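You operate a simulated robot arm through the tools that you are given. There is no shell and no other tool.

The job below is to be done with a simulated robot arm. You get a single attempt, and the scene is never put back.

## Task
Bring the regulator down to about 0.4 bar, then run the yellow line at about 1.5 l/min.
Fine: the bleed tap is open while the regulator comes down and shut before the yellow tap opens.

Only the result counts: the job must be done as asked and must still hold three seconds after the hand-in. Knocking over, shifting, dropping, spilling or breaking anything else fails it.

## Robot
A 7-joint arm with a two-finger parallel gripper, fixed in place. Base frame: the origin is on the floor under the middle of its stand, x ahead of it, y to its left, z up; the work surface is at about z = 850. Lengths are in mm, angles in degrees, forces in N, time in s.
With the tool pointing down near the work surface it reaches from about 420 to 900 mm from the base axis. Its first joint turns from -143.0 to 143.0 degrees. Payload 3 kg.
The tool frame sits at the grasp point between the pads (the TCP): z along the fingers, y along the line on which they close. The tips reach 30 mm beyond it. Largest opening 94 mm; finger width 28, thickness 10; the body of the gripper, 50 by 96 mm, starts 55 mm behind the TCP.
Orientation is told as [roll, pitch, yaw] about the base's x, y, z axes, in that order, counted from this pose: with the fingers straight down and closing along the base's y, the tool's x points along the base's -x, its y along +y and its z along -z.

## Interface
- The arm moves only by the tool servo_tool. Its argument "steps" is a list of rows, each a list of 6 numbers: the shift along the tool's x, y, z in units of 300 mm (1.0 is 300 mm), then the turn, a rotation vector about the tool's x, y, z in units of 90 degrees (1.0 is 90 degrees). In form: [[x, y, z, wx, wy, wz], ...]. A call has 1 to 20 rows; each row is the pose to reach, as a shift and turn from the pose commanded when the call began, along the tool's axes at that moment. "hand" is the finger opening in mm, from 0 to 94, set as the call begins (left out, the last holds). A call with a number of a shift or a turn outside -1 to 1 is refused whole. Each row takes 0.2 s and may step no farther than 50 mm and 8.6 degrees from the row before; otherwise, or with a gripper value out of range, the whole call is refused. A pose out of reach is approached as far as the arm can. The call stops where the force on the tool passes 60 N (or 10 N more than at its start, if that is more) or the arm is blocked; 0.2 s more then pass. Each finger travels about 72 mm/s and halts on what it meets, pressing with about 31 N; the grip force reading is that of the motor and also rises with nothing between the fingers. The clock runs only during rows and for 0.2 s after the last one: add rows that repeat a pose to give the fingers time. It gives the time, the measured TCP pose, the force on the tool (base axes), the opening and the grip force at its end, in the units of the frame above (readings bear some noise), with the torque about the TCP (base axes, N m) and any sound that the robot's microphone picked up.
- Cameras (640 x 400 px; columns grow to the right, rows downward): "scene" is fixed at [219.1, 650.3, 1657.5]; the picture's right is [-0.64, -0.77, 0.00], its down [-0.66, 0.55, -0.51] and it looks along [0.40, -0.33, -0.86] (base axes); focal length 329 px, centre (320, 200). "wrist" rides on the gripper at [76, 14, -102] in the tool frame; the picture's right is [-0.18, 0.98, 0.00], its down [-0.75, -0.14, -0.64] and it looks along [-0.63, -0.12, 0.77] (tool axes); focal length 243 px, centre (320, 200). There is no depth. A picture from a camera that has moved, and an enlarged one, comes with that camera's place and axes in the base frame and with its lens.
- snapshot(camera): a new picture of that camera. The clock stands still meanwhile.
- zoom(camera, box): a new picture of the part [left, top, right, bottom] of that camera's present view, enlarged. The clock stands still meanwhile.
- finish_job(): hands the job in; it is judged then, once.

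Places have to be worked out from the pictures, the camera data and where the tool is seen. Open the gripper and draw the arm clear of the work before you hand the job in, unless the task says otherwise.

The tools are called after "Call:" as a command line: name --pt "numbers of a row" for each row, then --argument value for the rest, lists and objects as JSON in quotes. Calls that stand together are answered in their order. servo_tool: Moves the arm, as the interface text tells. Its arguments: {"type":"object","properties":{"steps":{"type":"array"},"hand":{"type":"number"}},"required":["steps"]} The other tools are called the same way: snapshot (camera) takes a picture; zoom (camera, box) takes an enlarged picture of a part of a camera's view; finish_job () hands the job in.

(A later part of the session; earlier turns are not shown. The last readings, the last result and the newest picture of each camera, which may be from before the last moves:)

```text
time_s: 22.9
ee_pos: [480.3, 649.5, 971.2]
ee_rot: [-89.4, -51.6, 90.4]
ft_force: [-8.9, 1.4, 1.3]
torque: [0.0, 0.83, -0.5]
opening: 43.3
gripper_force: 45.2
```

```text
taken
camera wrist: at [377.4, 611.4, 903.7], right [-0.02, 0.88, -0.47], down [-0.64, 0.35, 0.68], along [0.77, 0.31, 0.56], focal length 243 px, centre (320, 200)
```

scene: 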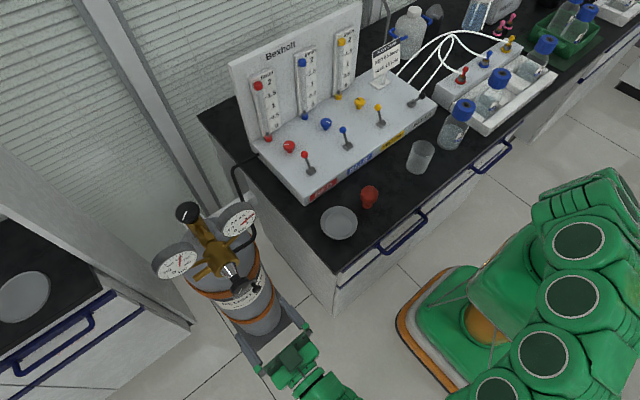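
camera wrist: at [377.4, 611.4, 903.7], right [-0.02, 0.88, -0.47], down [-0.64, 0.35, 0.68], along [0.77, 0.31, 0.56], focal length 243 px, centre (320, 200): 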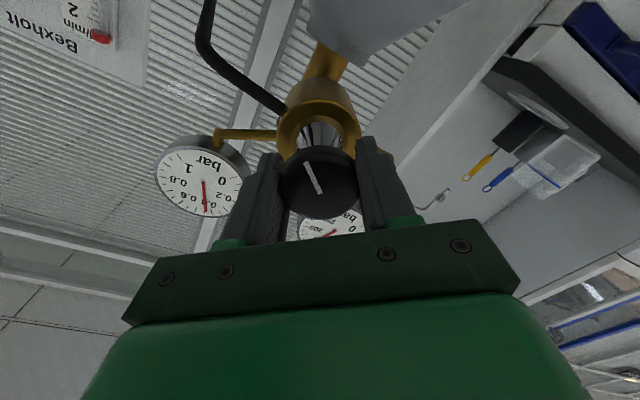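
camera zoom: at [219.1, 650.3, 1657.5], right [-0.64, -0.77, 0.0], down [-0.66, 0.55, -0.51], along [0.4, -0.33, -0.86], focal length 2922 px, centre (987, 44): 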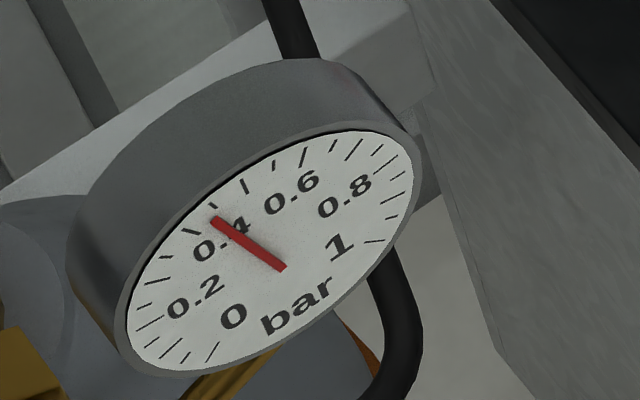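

The needle has come down close to 0.4; I'll read it more precisely from the wrist view.

Call:
zoom --camera "wrist" --box '[150, 130, 250, 225]'

Call:
zoom --camera "scene" --box '[222, 205, 260, 240]'

```text
4.21 times, centred on (200, 178) of wrist
camera zoom: at [377.4, 611.4, 903.7], right [-0.02, 0.88, -0.47], down [-0.64, 0.35, 0.68], along [0.77, 0.31, 0.56], focal length 1022 px, centre (825, 295)
```

zoom: 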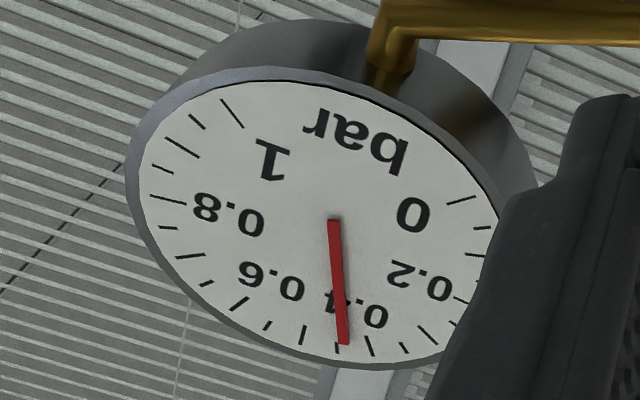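

```text
11.43 times, centred on (241, 222) of scene
camera zoom: at [219.1, 650.3, 1657.5], right [-0.64, -0.77, 0.0], down [-0.66, 0.55, -0.51], along [0.4, -0.33, -0.86], focal length 3757 px, centre (1223, -57)
```

zoom: 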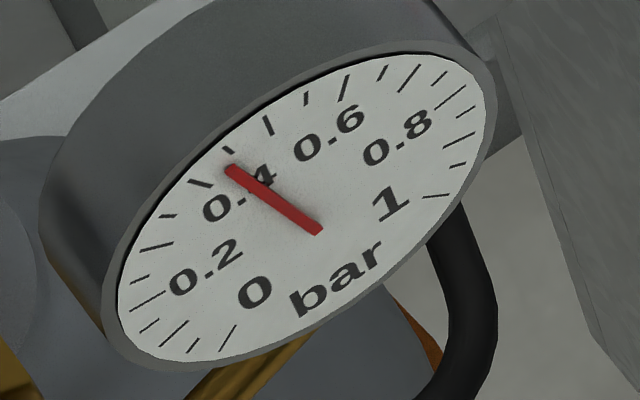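

Both views put the needle at about 0.435 bar, at roughly 0.0048 bar per degree. I'll turn another 7.5° or so.

Call:
servo_tool --pt "0 0 0 0 0 -0.042" --pt "0 0 0 0 0 -0.083" --pt "0 0 0 0 0 -0.083"

Call:
zoom --camera "wrist" --box '[130, 110, 250, 225]'

Call:
zoom --camera "scene" --box '[222, 205, 260, 240]'

```text
time_s: 23.7
ee_pos: [478.2, 649.5, 971.9]
ee_rot: [-89.5, -44.1, 90.5]
ft_force: [-5.3, -0.3, 0.3]
torque: [0.0, 0.43, -0.38]
opening: 43.2
gripper_force: 44.9
```

```text
3.48 times, centred on (190, 168) of wrist
camera zoom: at [377.6, 602.8, 908.9], right [-0.02, 0.82, -0.58], down [-0.64, 0.43, 0.63], along [0.76, 0.38, 0.52], focal length 844 px, centre (772, 313)
```

zoom: 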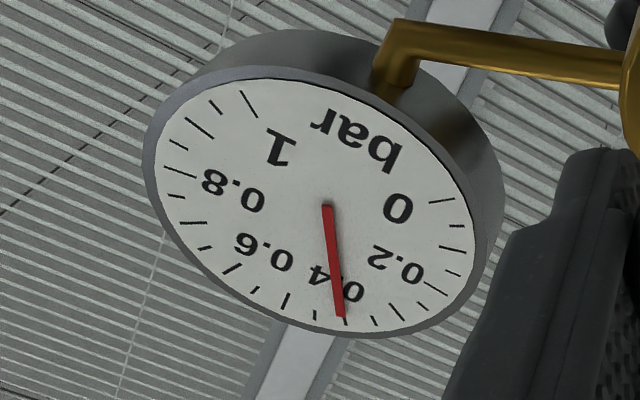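

```text
11.43 times, centred on (241, 222) of scene
camera zoom: at [219.1, 650.3, 1657.5], right [-0.64, -0.77, 0.0], down [-0.66, 0.55, -0.51], along [0.4, -0.33, -0.86], focal length 3757 px, centre (1223, -57)
```

zoom: 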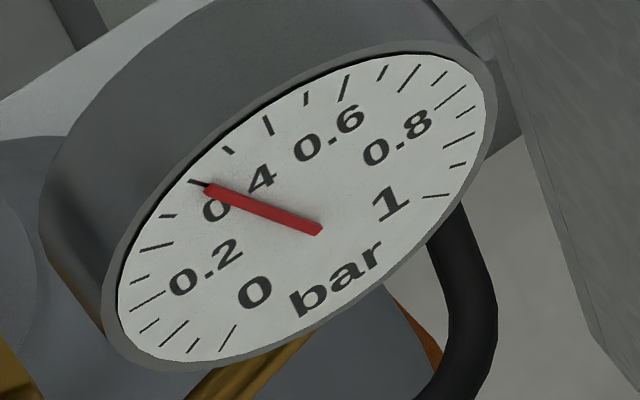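

The needle is on the 0.4 mark in both views. I'll open the fingers, let them clear and check the gauge before backing away along −x.

Call:
servo_tool --pt "0 0 0 0 0 0" --pt "0 0 0 0 0 0" --pt "0 0 -0.05 0 0 0" --pt "0 0 -0.12 0 0 0" --pt "0 0 -0.24 0 0 0" --pt "0 0 -0.36 0 0 0" --hand 66

Call:
zoom --camera "scene" --box '[222, 205, 260, 240]'

Call:
snapshot --camera "wrist"

Call:
snapshot --camera "scene"

```text
time_s: 25.1
ee_pos: [370.7, 648.4, 974.0]
ee_rot: [-89.4, -44.3, 90.4]
ft_force: [-0.4, 0.2, 0.0]
torque: [-0.02, -0.04, 0.0]
opening: 65.8
gripper_force: 0.1
```

```text
11.43 times, centred on (241, 222) of scene
camera zoom: at [219.1, 650.3, 1657.5], right [-0.64, -0.77, 0.0], down [-0.66, 0.55, -0.51], along [0.4, -0.33, -0.86], focal length 3757 px, centre (1223, -57)
```

zoom: 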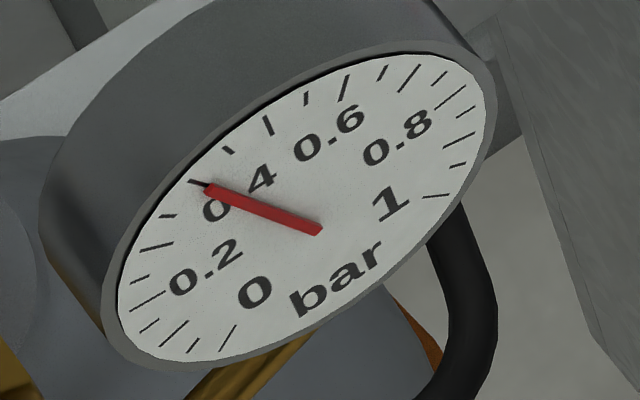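

```text
taken
camera wrist: at [270.0, 601.5, 910.2], right [-0.02, 0.82, -0.58], down [-0.64, 0.43, 0.63], along [0.76, 0.38, 0.52], focal length 243 px, centre (320, 200)
```

wrist: 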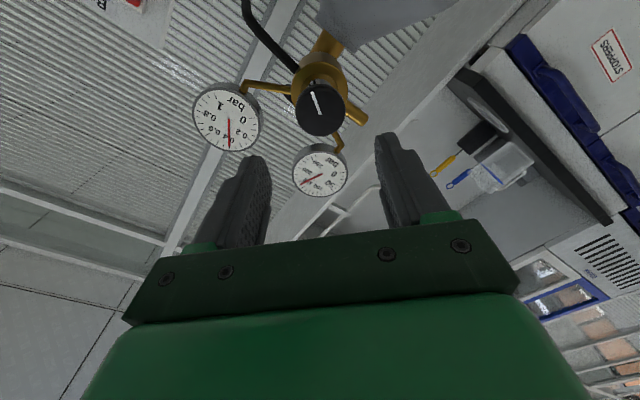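

```text
taken
```

scene: 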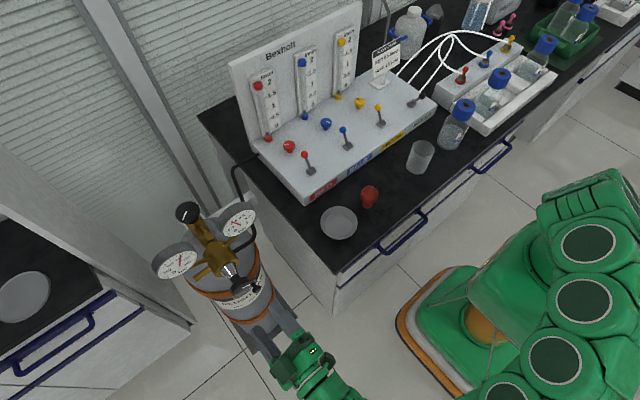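

The regulator holds at 0.4 bar with the gripper clear. I'll retrace: unwind the wrist while lifting to about z 1230.

Call:
servo_tool --pt "-0.072 -0.103 0 0 0 0.072" --pt "-0.143 -0.206 0 0 0 0.145" --pt "-0.215 -0.309 0 0 0 0.217" --pt "-0.287 -0.411 0 0 0 0.29" --pt "-0.359 -0.514 0 0 0 0.363" --pt "-0.43 -0.617 0 0 0 0.435" --pt "-0.502 -0.72 0 0 0 0.508" --hand 0

```text
time_s: 26.9
ee_pos: [407.0, 603.8, 1159.9]
ee_rot: [-41.0, -83.5, 39.8]
ft_force: [-0.1, 0.0, -0.5]
torque: [0.0, -0.01, -0.01]
opening: 0.0
gripper_force: 30.6
stopped in row 7: the arm was blocked; the commanded pose is now the measured one
```

The arm hit a joint limit at the last row but is nearly unwound, with fingers along +x at (407, 604, 1160). I'll pitch back toward pointing down while shifting toward −y to relieve the limit.

Call:
servo_tool --pt "-0.019 -0.057 0.01 0 0.08 0" --pt "-0.038 -0.114 0.02 0 0.16 0" --pt "-0.057 -0.17 0.03 0 0.24 0" --pt "-0.076 -0.227 0.042 0 0.32 0" --pt "-0.095 -0.284 0.052 0 0.4 0" --pt "-0.114 -0.341 0.063 0 0.48 0"

Call:
snapshot --camera "scene"

```text
time_s: 28.3
ee_pos: [421.5, 504.7, 1207.0]
ee_rot: [-5.4, -42.3, 2.9]
ft_force: [0.0, 0.9, 0.0]
torque: [0.0, 0.02, 0.06]
opening: 0.2
gripper_force: 30.8
```

```text
taken
```

scene: 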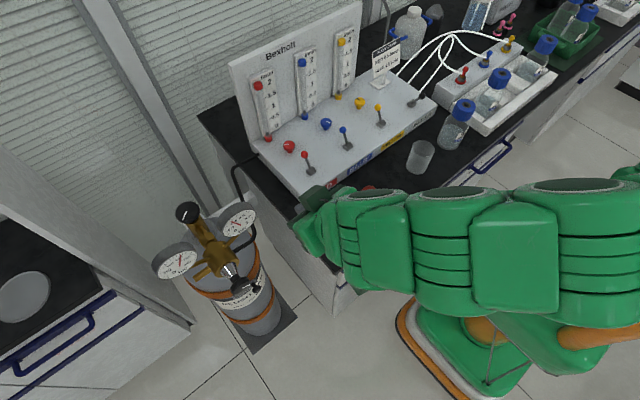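

Pitching back works. I'll finish levelling the tool to straight down while moving toward the panel at height.

Call:
servo_tool --pt "-0.027 -0.121 0.028 -0.0065 0.067 0.001" --pt "-0.055 -0.242 0.056 -0.013 0.135 0.002" --pt "-0.082 -0.363 0.084 -0.0194 0.202 0.0037" --pt "-0.109 -0.484 0.111 -0.0259 0.269 0.005" --pt "-0.136 -0.605 0.139 -0.0324 0.336 0.006" --pt "-0.164 -0.726 0.167 -0.0388 0.404 0.0074" --pt "-0.191 -0.847 0.195 -0.0453 0.471 0.0086"

Call:
zoom --camera "scene" --box '[222, 205, 260, 240]'

Call:
snapshot --camera "wrist"

```text
time_s: 29.9
ee_pos: [503.6, 250.9, 1217.8]
ee_rot: [-0.1, 0.3, 0.0]
ft_force: [-0.4, -0.1, 0.7]
torque: [0.0, 0.0, 0.02]
opening: 0.0
gripper_force: 31.0
```

```text
11.43 times, centred on (241, 222) of scene
camera zoom: at [219.1, 650.3, 1657.5], right [-0.64, -0.77, 0.0], down [-0.66, 0.55, -0.51], along [0.4, -0.33, -0.86], focal length 3757 px, centre (1223, -57)
```

zoom: 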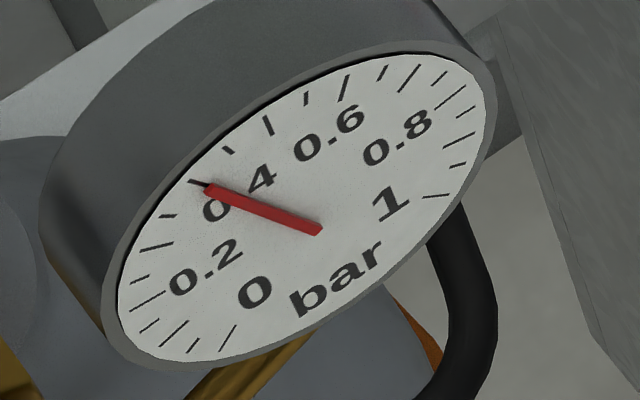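

```text
taken
camera wrist: at [428.1, 264.9, 1320.1], right [0.18, 0.98, 0.0], down [0.76, -0.14, 0.64], along [0.63, -0.12, -0.77], focal length 243 px, centre (320, 200)
```

wrist: 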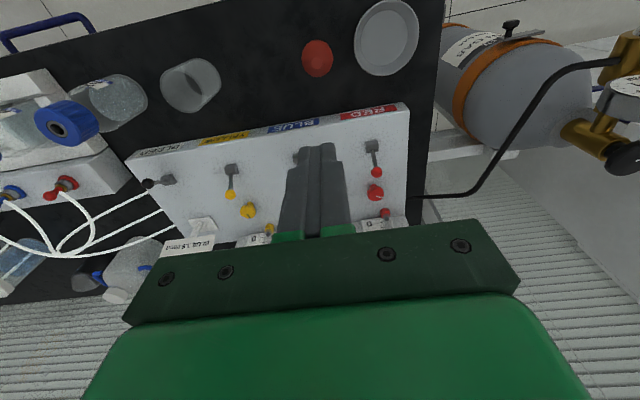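

The gauge still reads 0.4 bar. Now I'll close the bleed: its ball is near (631, −99, 952), so I'll approach from the front (−x) side, first travelling at height.

Call:
servo_tool --pt "-0.041 -0.139 0.01 0 0 0" --pt "-0.082 -0.277 0.02 0 0 0" --pt "-0.123 -0.416 0.03 0 0 0" --pt "-0.164 -0.554 0.04 0 0 0" --pt "-0.205 -0.693 0.05 0 0 0" --pt "-0.246 -0.831 0.06 0 0 0" --pt "-0.287 -0.97 0.07 0 0 0"

Call:
servo_tool --pt "-0.012 -0.1 0.1 0 0 0" --pt "-0.025 -0.2 0.2 0 0 0" --pt "-0.025 -0.2 0.33 0 0 0" --pt "-0.025 -0.2 0.46 0 0 0"

Call:
snapshot --camera "wrist"

Call:
zoom --camera "scene" --box '[340, 40, 520, 160]'

```text
time_s: 31.5
ee_pos: [588.8, -40.9, 1196.5]
ee_rot: [0.0, 0.2, -0.1]
ft_force: [0.3, 0.1, 0.1]
torque: [-0.02, -0.01, 0.02]
opening: 0.0
gripper_force: 31.5
```

```text
time_s: 32.5
ee_pos: [594.3, -100.6, 1058.6]
ee_rot: [-0.2, 0.3, 0.1]
ft_force: [-0.3, 0.2, 0.4]
torque: [0.01, 0.03, 0.03]
opening: 0.0
gripper_force: 31.0
```

```text
taken
camera wrist: at [520.4, -87.0, 1161.7], right [0.18, 0.98, 0.0], down [0.76, -0.14, 0.64], along [0.63, -0.12, -0.77], focal length 243 px, centre (320, 200)
```

wrist: 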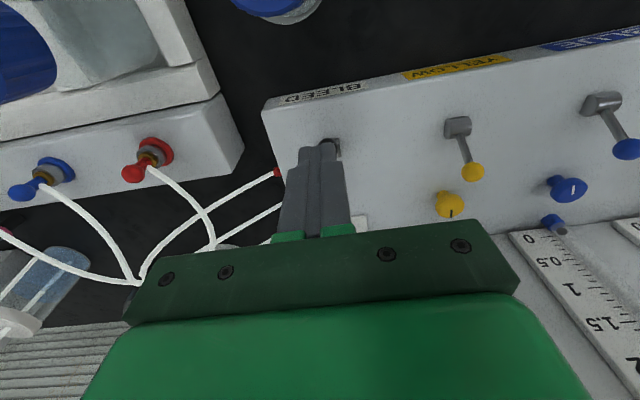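

```text
3.33 times, centred on (430, 100) of scene
camera zoom: at [219.1, 650.3, 1657.5], right [-0.64, -0.77, 0.0], down [-0.66, 0.55, -0.51], along [0.4, -0.33, -0.86], focal length 1096 px, centre (-47, 533)
```

zoom: 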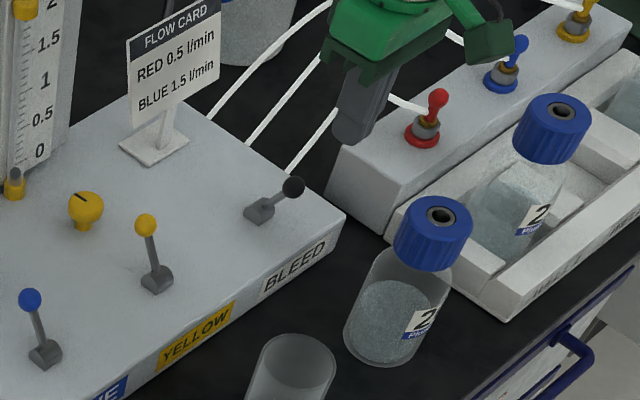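

The fingers are at x 594, in front of the bleed ball and clear of the bottle cap (x≈510, z≈980). I'll lower so the tips sit at ball height, then push the lever back toward +x.

Call:
servo_tool --pt "0 0 0.1 0 0 0" --pt "0 0 0.2 0 0 0" --pt "0 0 0.302 0 0 0" --pt "-0.02 0 0.302 0 0 0" --pt "-0.04 0 0.302 0 0 0" --pt "-0.06 0 0.302 0 0 0" --pt "-0.08 0 0.302 0 0 0" --pt "-0.1 0 0.302 0 0 0" --pt "-0.12 0 0.302 0 0 0" --pt "-0.14 0 0.302 0 0 0" --pt "-0.16 0 0.302 0 0 0" --pt "-0.175 0 0.302 0 0 0"

Call:
zoom --camera "scene" --box '[340, 40, 520, 160]'

Call:
snapshot --camera "wrist"

```text
time_s: 35.1
ee_pos: [647.1, -100.4, 967.4]
ee_rot: [-0.2, 0.3, 0.0]
ft_force: [0.0, -0.5, 0.6]
torque: [-0.01, -0.02, 0.02]
opening: 0.2
gripper_force: 30.9
```

```text
3.33 times, centred on (430, 100) of scene
camera zoom: at [219.1, 650.3, 1657.5], right [-0.64, -0.77, 0.0], down [-0.66, 0.55, -0.51], along [0.4, -0.33, -0.86], focal length 1096 px, centre (-47, 533)
```

zoom: 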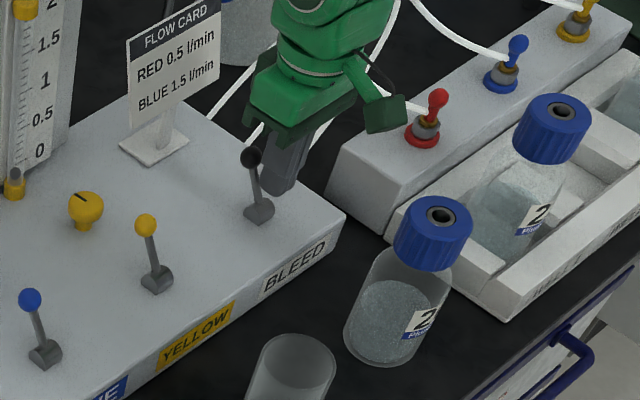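

```text
taken
camera wrist: at [572.9, -86.5, 1070.0], right [0.18, 0.98, 0.0], down [0.76, -0.14, 0.64], along [0.63, -0.12, -0.77], focal length 243 px, centre (320, 200)
```

wrist: 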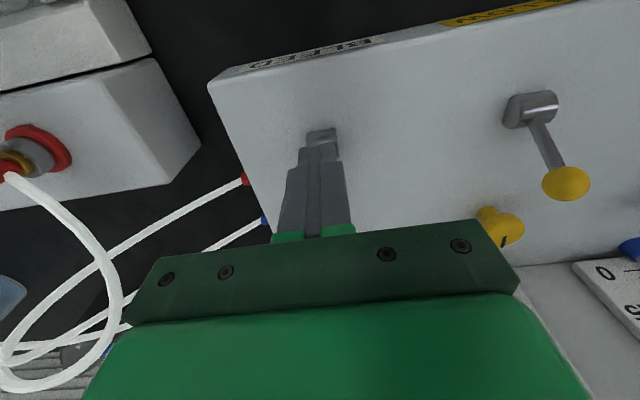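

The bleed lever is back in its original shut position (same pixel as at the start) and the force is zero. Next I'll lift, travel to behind the yellow lever, and hover there.

Call:
servo_tool --pt "0.01 0 -0.15 0 0 0" --pt "0.01 0 -0.31 0 0 0" --pt "-0.057 0.112 -0.31 0 0 0" --pt "-0.123 0.225 -0.31 0 0 0" --pt "-0.19 0.338 -0.31 0 0 0" --pt "-0.257 0.45 -0.31 0 0 0"

Call:
snapshot --camera "wrist"

Call:
zoom --camera "scene" --box '[320, 30, 460, 140]'

Call:
zoom --camera "scene" --box '[222, 205, 260, 240]'

```text
time_s: 36.5
ee_pos: [725.7, 34.6, 1058.8]
ee_rot: [-0.2, 0.3, 0.0]
ft_force: [0.6, 0.4, -0.2]
torque: [-0.01, 0.02, -0.03]
opening: 0.0
gripper_force: 31.3
```

```text
taken
camera wrist: at [651.0, 49.2, 1162.0], right [0.18, 0.98, 0.0], down [0.76, -0.14, 0.64], along [0.63, -0.12, -0.77], focal length 243 px, centre (320, 200)
```

wrist: 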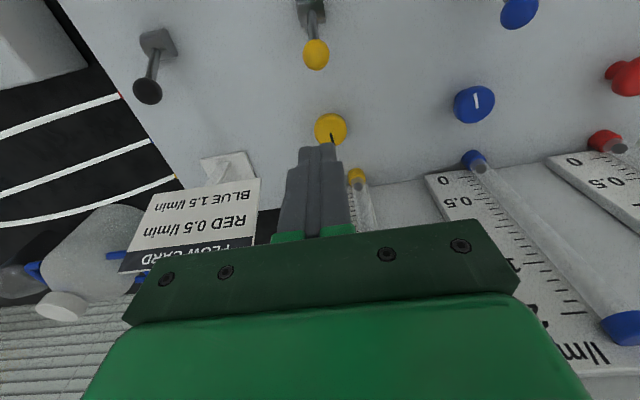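

```text
3.64 times, centred on (390, 85) of scene
camera zoom: at [219.1, 650.3, 1657.5], right [-0.64, -0.77, 0.0], down [-0.66, 0.55, -0.51], along [0.4, -0.33, -0.86], focal length 1195 px, centre (66, 618)
```

zoom: 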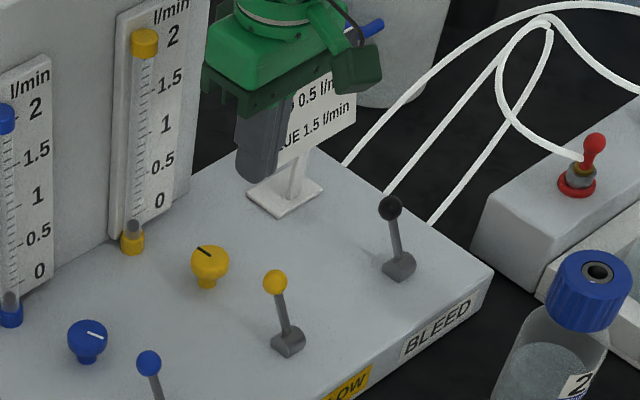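

```text
11.43 times, centred on (241, 222) of scene
camera zoom: at [219.1, 650.3, 1657.5], right [-0.64, -0.77, 0.0], down [-0.66, 0.55, -0.51], along [0.4, -0.33, -0.86], focal length 3757 px, centre (1223, -57)
```

zoom: 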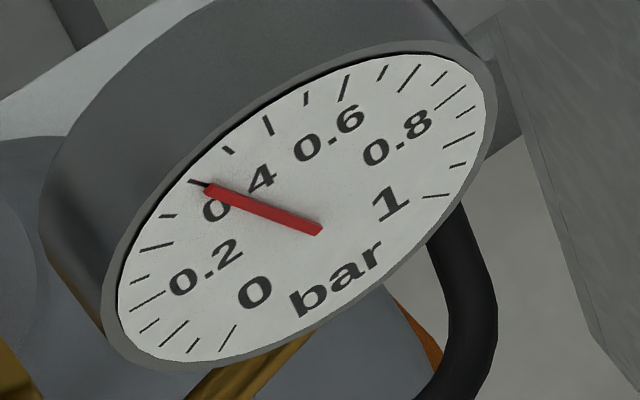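

The bleed is shut and the gauge holds at 0.4 bar. The fingers hover behind the yellow ball (about (684, 38)), so I'll lower them and push it toward −x to open the yellow tap.

Call:
servo_tool --pt "0 0.008 0.105 0 0 0" --pt "0 0.008 0.21 0 0 0" --pt "0 0.008 0.316 0 0 0" --pt "0.03 0.008 0.316 0 0 0" --pt "0.05 0.008 0.316 0 0 0" --pt "0.07 0.008 0.316 0 0 0" --pt "0.09 0.008 0.316 0 0 0" --pt "0.11 0.008 0.316 0 0 0" --pt "0.13 0.008 0.316 0 0 0" --pt "0.15 0.008 0.316 0 0 0" --pt "0.17 0.008 0.316 0 0 0" --pt "0.19 0.008 0.316 0 0 0"

Call:
zoom --camera "scene" --box '[320, 30, 460, 140]'

Call:
zoom --camera "scene" --box '[222, 205, 260, 240]'

Call:
snapshot --camera "wrist"

```text
time_s: 39.1
ee_pos: [666.9, 35.6, 966.0]
ee_rot: [-0.2, 0.3, 0.0]
ft_force: [0.2, 0.9, -0.1]
torque: [-0.03, 0.01, 0.01]
opening: 0.2
gripper_force: 30.9
```

```text
3.64 times, centred on (390, 85) of scene
camera zoom: at [219.1, 650.3, 1657.5], right [-0.64, -0.77, 0.0], down [-0.66, 0.55, -0.51], along [0.4, -0.33, -0.86], focal length 1195 px, centre (66, 618)
```

zoom: 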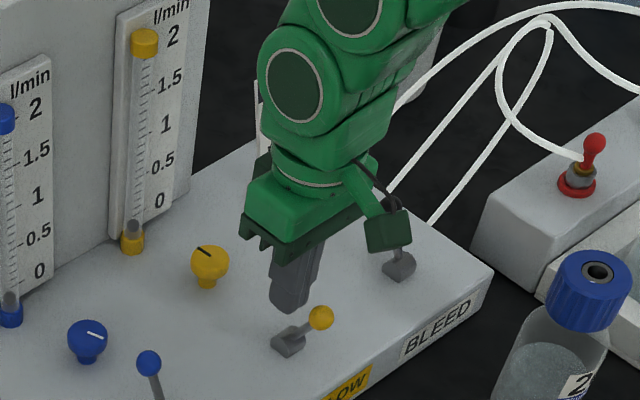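

```text
11.43 times, centred on (241, 222) of scene
camera zoom: at [219.1, 650.3, 1657.5], right [-0.64, -0.77, 0.0], down [-0.66, 0.55, -0.51], along [0.4, -0.33, -0.86], focal length 3757 px, centre (1223, -57)
```

zoom: 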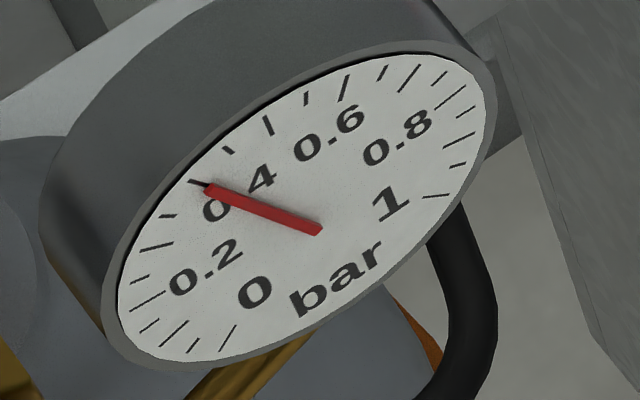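

```text
taken
camera wrist: at [593.2, 50.4, 1067.9], right [0.18, 0.98, 0.0], down [0.76, -0.14, 0.64], along [0.63, -0.12, -0.77], focal length 243 px, centre (320, 200)
```

wrist: 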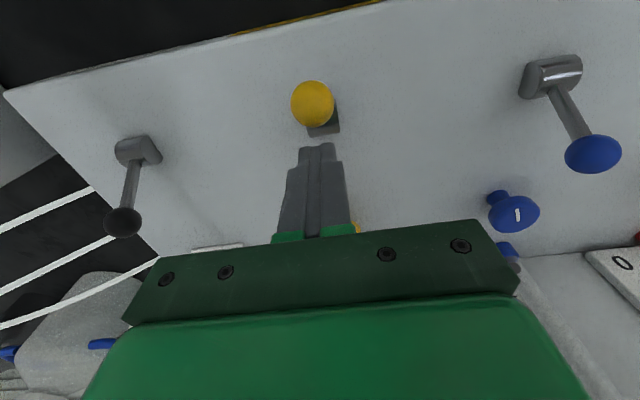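

The yellow tap lever is now open and the regulator still reads 0.4 bar, but the yellow float sits at the bottom, so the needle knob is closed. I'll rise and move over the yellow knob at about (760, 39, 925 top) with the fingers open.

Call:
servo_tool --pt "-0.01 0 -0.15 0 0 0" --pt "-0.01 0 -0.3 0 0 0" --pt "-0.1 0.003 -0.3 0 0 0" --pt "-0.2 0.006 -0.3 0 0 0" --pt "-0.31 0.009 -0.3 0 0 0" --hand 60

Call:
snapshot --camera "wrist"

Call:
zoom --camera "scene" --box '[300, 20, 440, 140]'

```text
time_s: 40.3
ee_pos: [760.9, 40.0, 1053.5]
ee_rot: [-0.2, 0.2, 0.0]
ft_force: [-0.3, 0.0, -0.3]
torque: [0.0, 0.0, 0.03]
opening: 60.0
gripper_force: 0.1
```

```text
taken
camera wrist: at [686.6, 53.7, 1157.1], right [0.18, 0.98, 0.0], down [0.76, -0.14, 0.64], along [0.63, -0.12, -0.77], focal length 243 px, centre (320, 200)
```

wrist: 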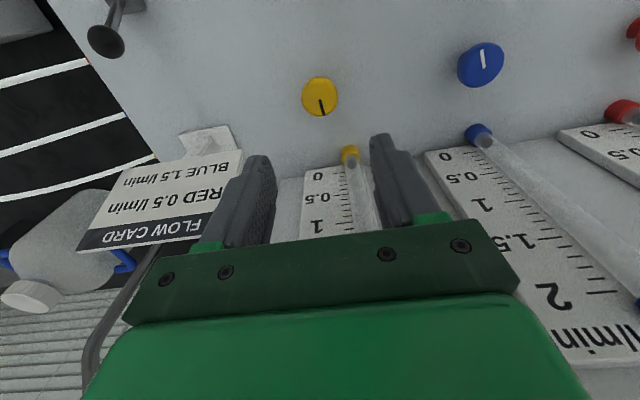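

```text
3.33 times, centred on (370, 80) of scene
camera zoom: at [219.1, 650.3, 1657.5], right [-0.64, -0.77, 0.0], down [-0.66, 0.55, -0.51], along [0.4, -0.33, -0.86], focal length 1096 px, centre (153, 600)
```

zoom: 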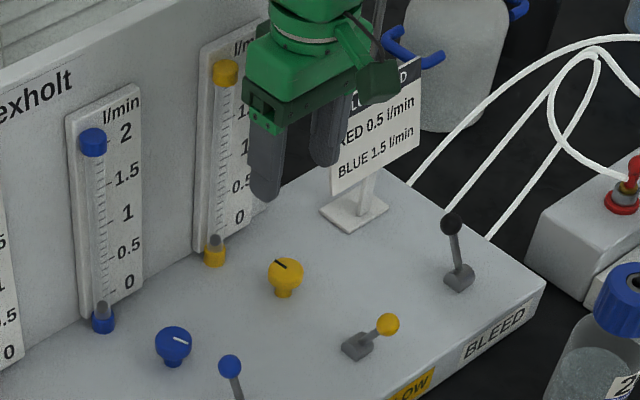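

I refine the knob position to about (754, 40, 926) from the near wrist view. I'll turn the wrist by +40° about the tool axis, the starting side for a counter-clockwise opening stroke, and centre above it.

Call:
servo_tool --pt "0.01 0.001 0 0 0 0.08" --pt "0.02 0.001 0 0 0 0.16" --pt "0.021 0.001 0 0 0 0.24" --pt "0.021 0.001 0 0 0 0.32" --pt "0.021 0.001 0 0 0 0.4" --pt "0.021 0.001 0.1 0 0 0.45" --hand 60

Call:
snapshot --camera "wrist"

Call:
zoom --camera "scene" --box '[300, 20, 440, 140]'

```text
time_s: 41.7
ee_pos: [754.1, 39.3, 1024.0]
ee_rot: [-0.2, 0.1, -40.7]
ft_force: [0.3, -0.4, -0.6]
torque: [0.0, -0.01, 0.01]
opening: 59.9
gripper_force: 0.1
```

```text
taken
camera wrist: at [707.4, 100.0, 1126.6], right [0.78, 0.63, -0.01], down [0.48, -0.6, 0.64], along [0.4, -0.5, -0.77], focal length 243 px, centre (320, 200)
```

wrist: 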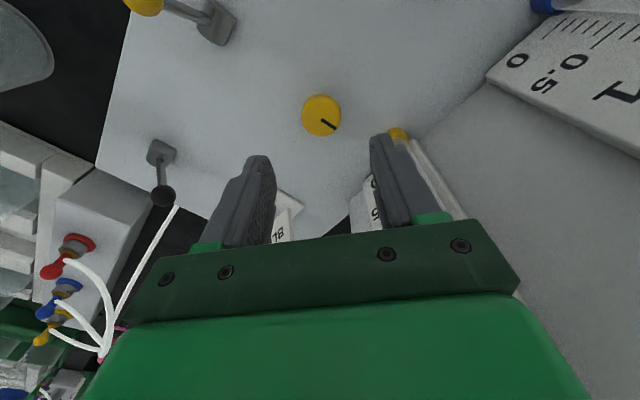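

```text
3.33 times, centred on (370, 80) of scene
camera zoom: at [219.1, 650.3, 1657.5], right [-0.64, -0.77, 0.0], down [-0.66, 0.55, -0.51], along [0.4, -0.33, -0.86], focal length 1096 px, centre (153, 600)
```

zoom: 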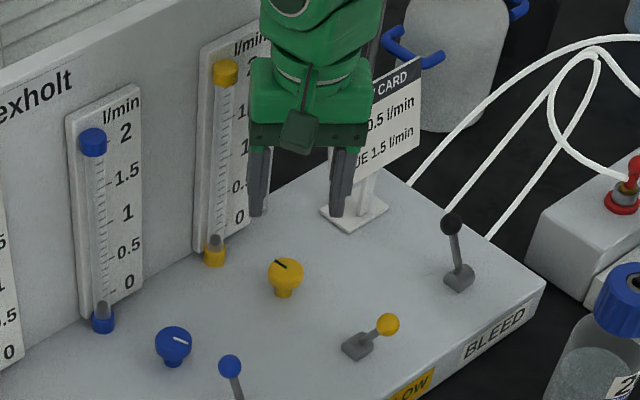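

Two views agree the knob is at about (755, 41). I'll make the small correction and lower the open fingers around it to TCP z 936, with tips at about 906.

Call:
servo_tool --pt "0.002 0.005 0.09 0 0 0" --pt "0.002 0.005 0.18 0 0 0" --pt "0.002 0.005 0.24 0 0 0" --pt "0.002 0.005 0.293 0 0 0"

Call:
snapshot --camera "wrist"

Call:
zoom --camera "scene" --box '[300, 20, 440, 140]'

```text
time_s: 42.7
ee_pos: [754.9, 41.7, 937.4]
ee_rot: [-0.4, 0.1, -40.6]
ft_force: [0.1, -1.0, 0.2]
torque: [0.02, 0.02, -0.01]
opening: 59.9
gripper_force: 0.1
```

```text
taken
camera wrist: at [708.0, 101.4, 1039.3], right [0.78, 0.63, 0.0], down [0.48, -0.6, 0.64], along [0.4, -0.5, -0.77], focal length 243 px, centre (320, 200)
```

wrist: 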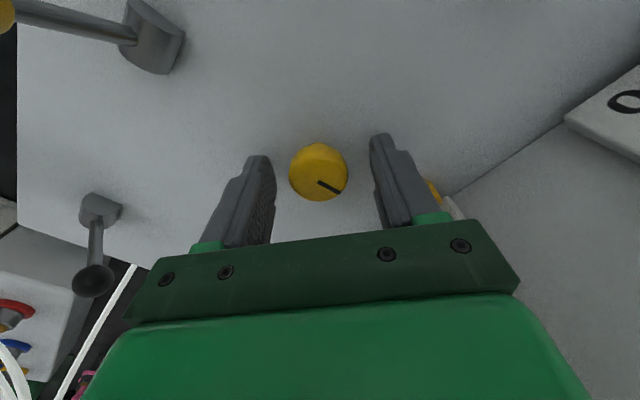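

```text
3.33 times, centred on (370, 80) of scene
camera zoom: at [219.1, 650.3, 1657.5], right [-0.64, -0.77, 0.0], down [-0.66, 0.55, -0.51], along [0.4, -0.33, -0.86], focal length 1096 px, centre (153, 600)
```

zoom: 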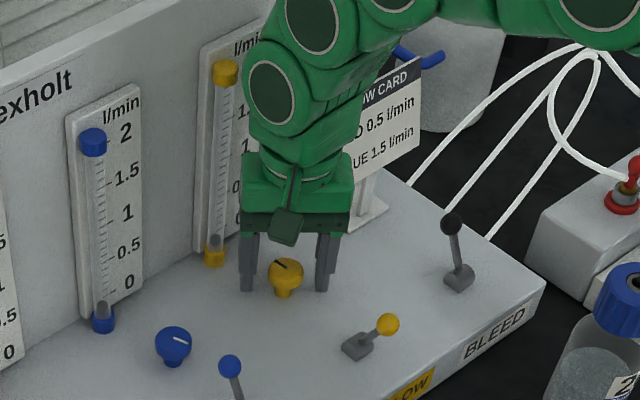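

The fingers straddle the yellow knob with even gaps and no contact. I'll close on it and hold.

Call:
servo_tool --pt "0 0 0 0 0 0" --pt "0 0 0 0 0 0" --pt "0 0 0 0 0 0" --hand 22

Call:
zoom --camera "scene" --box '[330, 30, 400, 110]'

```text
time_s: 43.5
ee_pos: [755.4, 41.4, 937.9]
ee_rot: [-0.4, 0.1, -40.7]
ft_force: [-13.0, -10.9, 2.5]
torque: [-0.1, 0.51, 0.0]
opening: 33.4
gripper_force: 44.7
```

```text
5.00 times, centred on (365, 70) of scene
camera zoom: at [219.1, 650.3, 1657.5], right [-0.64, -0.77, 0.0], down [-0.66, 0.55, -0.51], along [0.4, -0.33, -0.86], focal length 1644 px, centre (95, 850)
```

zoom: 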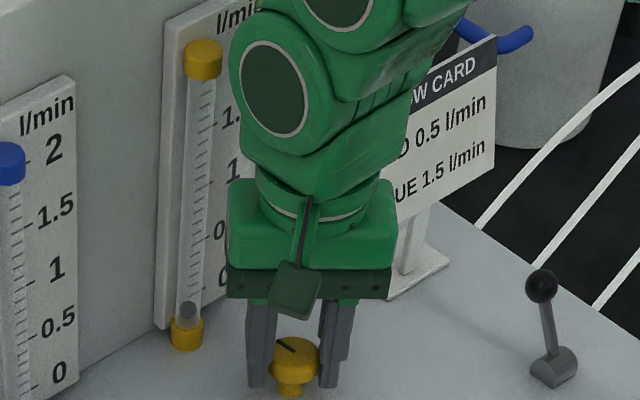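

Grip at 33.4 mm. I'll take out the small side load and turn counter-clockwise, seen from above, by about 22°, then check the float.

Call:
servo_tool --pt "0 -0.003 0 0 0 0" --pt "0 -0.003 0 0 0 -0.08" --pt "0 -0.003 0 0 0 -0.16" --pt "0 -0.003 0 0 0 -0.24" --pt "0 -0.003 0 0 0 -0.24"

Call:
zoom --camera "scene" --box '[330, 30, 400, 110]'

```text
time_s: 44.7
ee_pos: [754.9, 40.8, 937.4]
ee_rot: [-0.1, 0.2, -18.9]
ft_force: [3.2, -4.7, -10.5]
torque: [0.06, -0.23, 0.01]
opening: 33.4
gripper_force: 45.7
```

```text
5.00 times, centred on (365, 70) of scene
camera zoom: at [219.1, 650.3, 1657.5], right [-0.64, -0.77, 0.0], down [-0.66, 0.55, -0.51], along [0.4, -0.33, -0.86], focal length 1644 px, centre (95, 850)
```

zoom: 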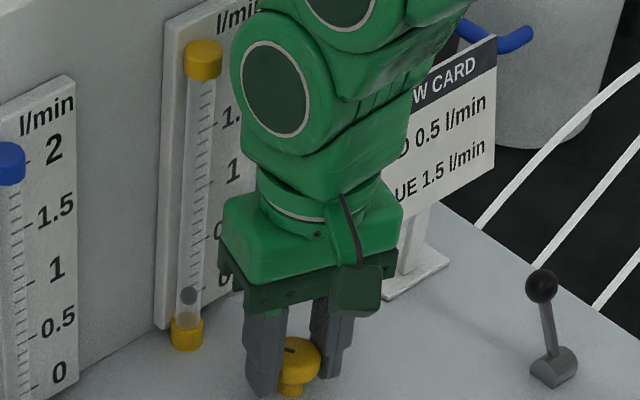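

The float has lifted slightly, so counter-clockwise opens. I'll turn another 36° and look again.

Call:
servo_tool --pt "0 0 0 0 0 -0.08" --pt "0 0 0 0 0 -0.16" --pt "0 0 0 0 0 -0.24" --pt "0 0 0 0 0 -0.32" --pt "0 0 0 0 0 -0.4" --pt "0 0 0 0 0 -0.4"

Call:
zoom --camera "scene" --box '[330, 30, 400, 110]'

Call:
zoom --camera "scene" --box '[330, 30, 370, 105]'

```text
time_s: 46.1
ee_pos: [756.2, 39.8, 935.9]
ee_rot: [-0.1, 0.4, 17.1]
ft_force: [-1.2, -12.9, -11.2]
torque: [-0.22, 0.34, -0.03]
opening: 33.1
gripper_force: 45.5
```

```text
5.00 times, centred on (365, 70) of scene
camera zoom: at [219.1, 650.3, 1657.5], right [-0.64, -0.77, 0.0], down [-0.66, 0.55, -0.51], along [0.4, -0.33, -0.86], focal length 1644 px, centre (95, 850)
```

zoom: 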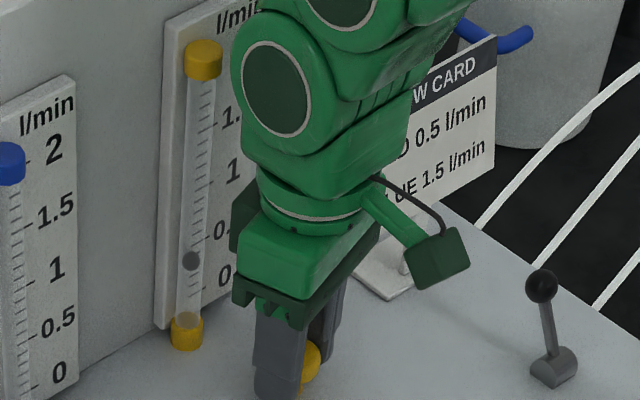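

```text
5.33 times, centred on (350, 68) of scene
camera zoom: at [219.1, 650.3, 1657.5], right [-0.64, -0.77, 0.0], down [-0.66, 0.55, -0.51], along [0.4, -0.33, -0.86], focal length 1753 px, centre (160, 907)
```

zoom: 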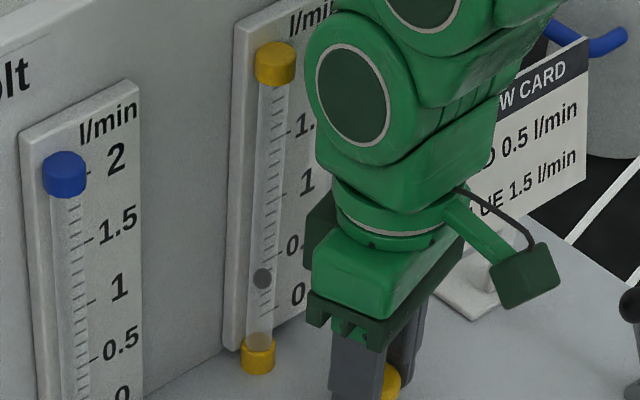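

The float has moved to roughly 0.5 l/min after about 58° of turn. I'll turn another 36° and check.

Call:
servo_tool --pt "0 -0.001 0 0 0 -0.08" --pt "0 -0.002 0 0 0 -0.16" --pt "0 -0.002 0 0 0 -0.24" --pt "0 -0.002 0 0 0 -0.32" --pt "0 -0.002 0 0 0 -0.4" --pt "0 -0.002 0 0 0 -0.4"

Call:
zoom --camera "scene" --box '[330, 30, 400, 110]'

Call:
snapshot --camera "wrist"

```text
time_s: 47.5
ee_pos: [754.5, 38.9, 936.2]
ee_rot: [0.0, 0.3, 53.1]
ft_force: [-0.5, -5.8, -8.4]
torque: [-0.81, 0.37, 0.02]
opening: 33.3
gripper_force: 45.0
```

```text
5.00 times, centred on (365, 70) of scene
camera zoom: at [219.1, 650.3, 1657.5], right [-0.64, -0.77, 0.0], down [-0.66, 0.55, -0.51], along [0.4, -0.33, -0.86], focal length 1644 px, centre (95, 850)
```

zoom: 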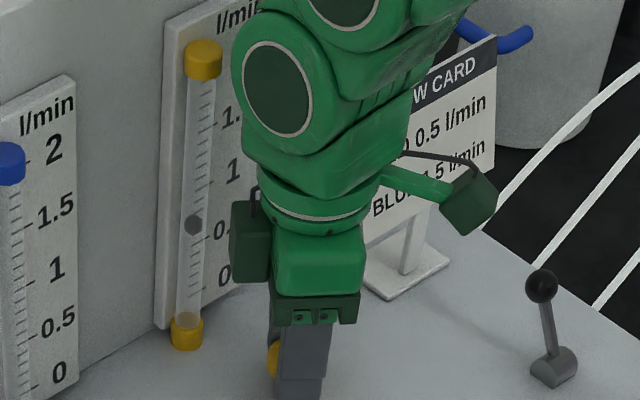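

```text
taken
camera wrist: at [698.9, -13.0, 1039.8], right [-0.68, 0.74, 0.0], down [0.57, 0.52, 0.64], along [0.47, 0.43, -0.77], focal length 243 px, centre (320, 200)
```

wrist: 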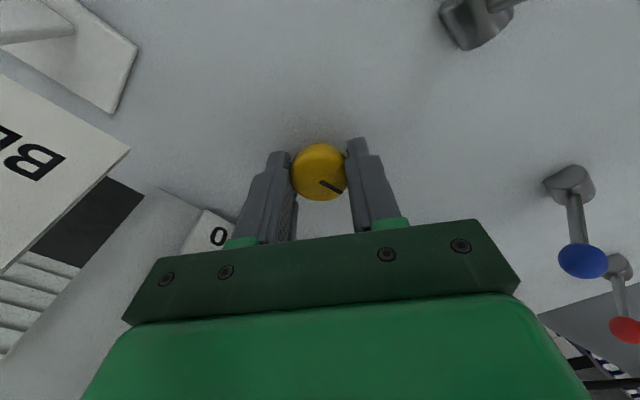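

The float is now near 0.85 l/min by image spacing. I'll check the clearance of the wrist housing to the tube before going further.

Call:
zoom --camera "scene" --box '[340, 55, 400, 115]'

Call:
zoom --camera "scene" --box '[335, 35, 365, 95]'

```text
6.67 times, centred on (370, 85) of scene
camera zoom: at [219.1, 650.3, 1657.5], right [-0.64, -0.77, 0.0], down [-0.66, 0.55, -0.51], along [0.4, -0.33, -0.86], focal length 2192 px, centre (-13, 967)
```

zoom: 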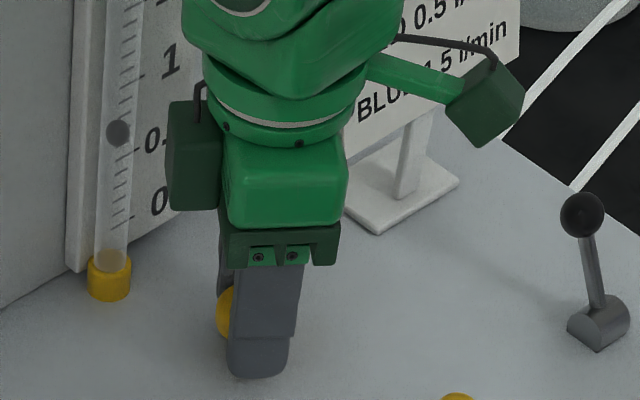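

```text
6.67 times, centred on (350, 65) of scene
camera zoom: at [219.1, 650.3, 1657.5], right [-0.64, -0.77, 0.0], down [-0.66, 0.55, -0.51], along [0.4, -0.33, -0.86], focal length 2192 px, centre (120, 1100)
```

zoom: 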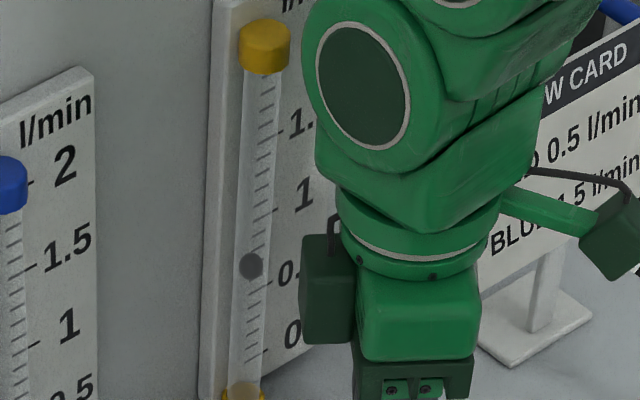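

The wrist housing clears the tube. I'll continue another 32° counter-clockwise, then release and get a level view of the scale to avoid parallax.

Call:
servo_tool --pt "0 0 0 0 0 -0.072" --pt "0 0 0 0 0 -0.144" --pt "0 0 0 0 0 -0.216" --pt "0 0 0 0 0 -0.288" --pt "0 0 0 0 0 -0.36" --pt "0 0 0 0 0 -0.36"

Call:
zoom --camera "scene" --box '[330, 30, 400, 110]'

```text
time_s: 48.9
ee_pos: [756.1, 39.6, 937.6]
ee_rot: [0.1, 0.2, 85.5]
ft_force: [13.7, -4.3, -10.6]
torque: [-0.86, -0.08, -0.01]
opening: 33.3
gripper_force: 45.0
```

```text
5.00 times, centred on (365, 70) of scene
camera zoom: at [219.1, 650.3, 1657.5], right [-0.64, -0.77, 0.0], down [-0.66, 0.55, -0.51], along [0.4, -0.33, -0.86], focal length 1644 px, centre (95, 850)
```

zoom: 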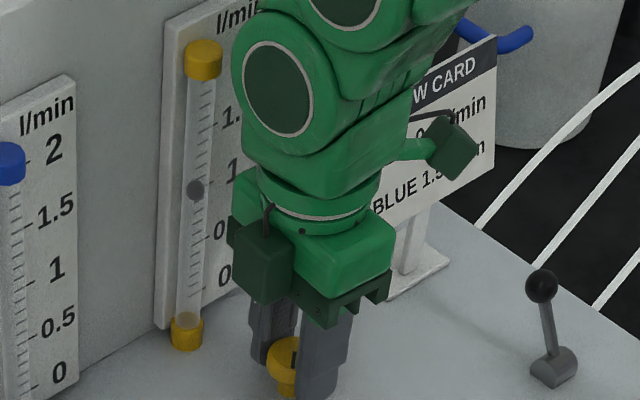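

The float is near 1.15 l/min counted from its rest position. I'll release the knob, rise straight up, and swing back with yaw unwinding to set up a level view of the tube.

Call:
servo_tool --pt "0 0 0 0 0 0" --pt "0 0 0 0 0 0" --pt "0 0 -0.12 0 0 0" --pt "0 0 -0.24 0 0 0" --pt "0 0 -0.36 0 0 0" --pt "0.006 0.12 -0.36 0 0 0" --pt "0.012 0.24 -0.36 0 0 0" --pt "0.018 0.38 -0.36 0 0 0.08" --pt "0.03 0.4 -0.36 0 0 0.16" --pt "0.03 0.4 -0.36 0 0 0.25" --pt "0.03 0.4 -0.36 0 0 0.34" --pt "0.03 0.4 -0.36 0 0 0.43" --pt "0.03 0.4 -0.36 0 0 0.52" --pt "0.03 0.4 -0.36 0 0 0.61" --pt "0.03 0.4 -0.36 0 0 0.7" --pt "0.03 0.4 -0.36 0 0 0.79" --pt "0.03 0.4 -0.36 0 0 0.88" --pt "0.03 0.4 -0.36 0 0 0.95" --hand 60

Call:
zoom --camera "scene" --box '[320, 30, 400, 110]'

Call:
snapshot --camera "wrist"

```text
time_s: 52.7
ee_pos: [635.3, 40.8, 1045.7]
ee_rot: [-0.2, 0.4, -0.2]
ft_force: [-0.2, 0.1, 0.4]
torque: [0.0, 0.01, 0.01]
opening: 60.0
gripper_force: 0.0
```

```text
5.00 times, centred on (360, 70) of scene
camera zoom: at [219.1, 650.3, 1657.5], right [-0.64, -0.77, 0.0], down [-0.66, 0.55, -0.51], along [0.4, -0.33, -0.86], focal length 1644 px, centre (120, 850)
```

zoom: 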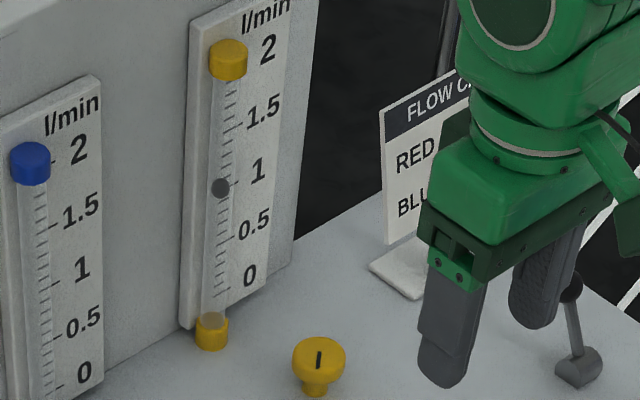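

```text
taken
camera wrist: at [560.1, 55.0, 1148.2], right [0.19, 0.98, 0.0], down [0.76, -0.14, 0.64], along [0.63, -0.12, -0.77], focal length 243 px, centre (320, 200)
```

wrist: 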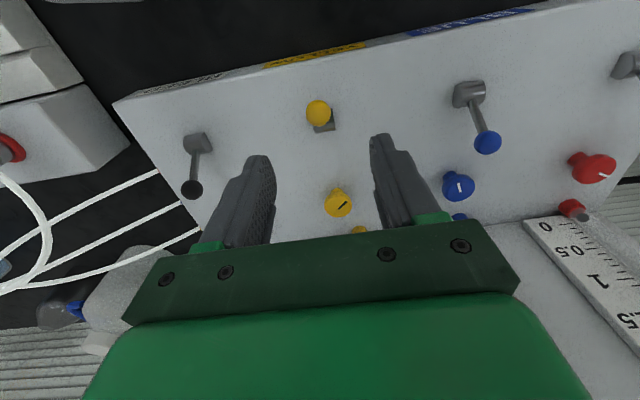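

The view is clear now. I'll zoom on the scale from the scene camera and pitch the tool up so the wrist camera looks level at the yellow tube.

Call:
servo_tool --pt "0 0 0 0 -0.08 0" --pt "0 0 0 0 -0.16 0" --pt "0 0 0 0 -0.24 0" --pt "0 0 0 0 -0.32 0" --pt "0 0 0 0 -0.4 0" --pt "0 0 0 0 -0.48 0" --hand 94

Call:
snapshot --camera "wrist"

Call:
zoom --camera "scene" --box '[330, 30, 380, 105]'

```text
time_s: 54.1
ee_pos: [634.7, 40.9, 1045.4]
ee_rot: [-0.2, -42.9, 0.0]
ft_force: [0.7, -0.4, 0.3]
torque: [0.04, 0.0, 0.0]
opening: 94.0
gripper_force: 0.0
```

```text
taken
camera wrist: at [509.4, 54.5, 1068.3], right [0.14, 0.98, 0.12], down [0.11, -0.14, 0.98], along [0.98, -0.12, -0.13], focal length 243 px, centre (320, 200)
```

wrist: 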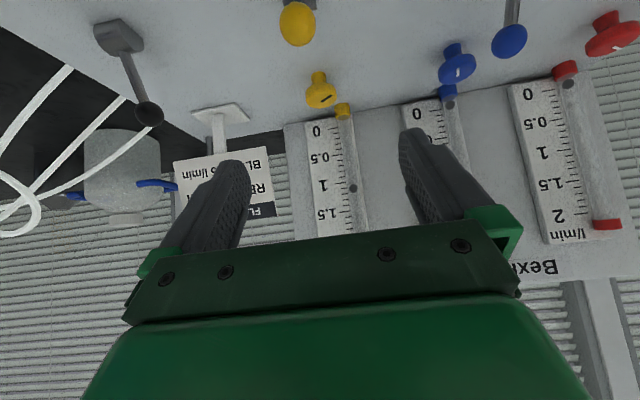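

```text
5.33 times, centred on (355, 68) of scene
camera zoom: at [219.1, 650.3, 1657.5], right [-0.64, -0.77, 0.0], down [-0.66, 0.55, -0.51], along [0.4, -0.33, -0.86], focal length 1753 px, centre (133, 907)
```

zoom: 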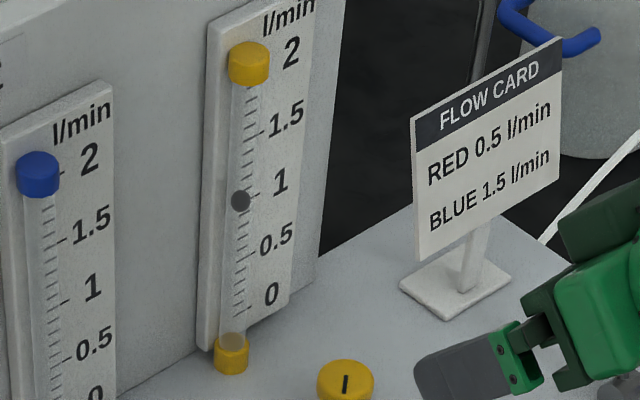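

The wrist camera sees the yellow tube almost level (upside down). I'll zoom in to read the float against the ticks.

Call:
zoom --camera "wrist" --box '[295, 95, 395, 240]'

Call:
zoom --camera "wrist" --box '[310, 160, 370, 210]'

Call:
zoom --camera "wrist" --box '[505, 55, 625, 250]'

```text
2.76 times, centred on (345, 168) of wrist
camera zoom: at [509.4, 54.5, 1068.3], right [0.14, 0.98, 0.12], down [0.11, -0.14, 0.98], along [0.98, -0.12, -0.13], focal length 669 px, centre (251, 290)
```

zoom: 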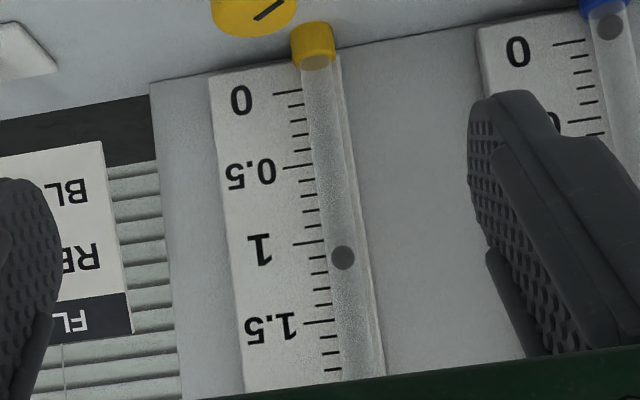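

```text
8.00 times, centred on (340, 185) of wrist
camera zoom: at [509.4, 54.5, 1068.3], right [0.14, 0.98, 0.12], down [0.11, -0.14, 0.98], along [0.98, -0.12, -0.13], focal length 1941 px, centre (160, 320)
```

zoom: 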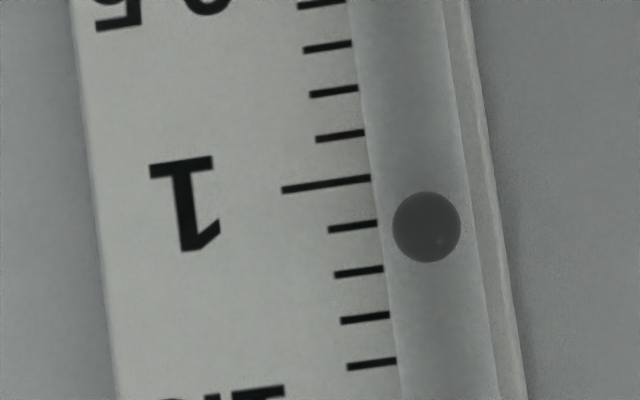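

```text
2.05 times, centred on (565, 152) of wrist
camera zoom: at [509.4, 54.5, 1068.3], right [0.14, 0.98, 0.12], down [0.11, -0.14, 0.98], along [0.98, -0.12, -0.13], focal length 498 px, centre (-183, 297)
```

zoom: 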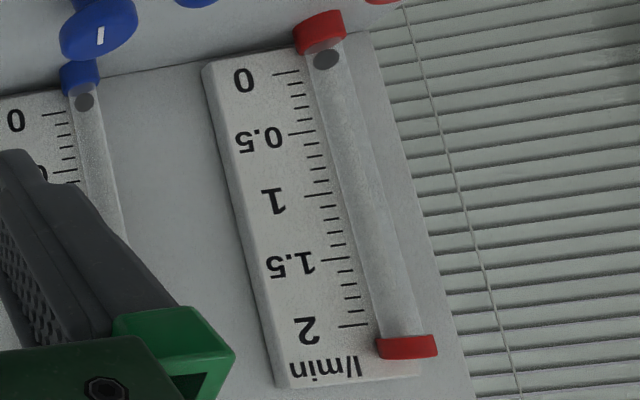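

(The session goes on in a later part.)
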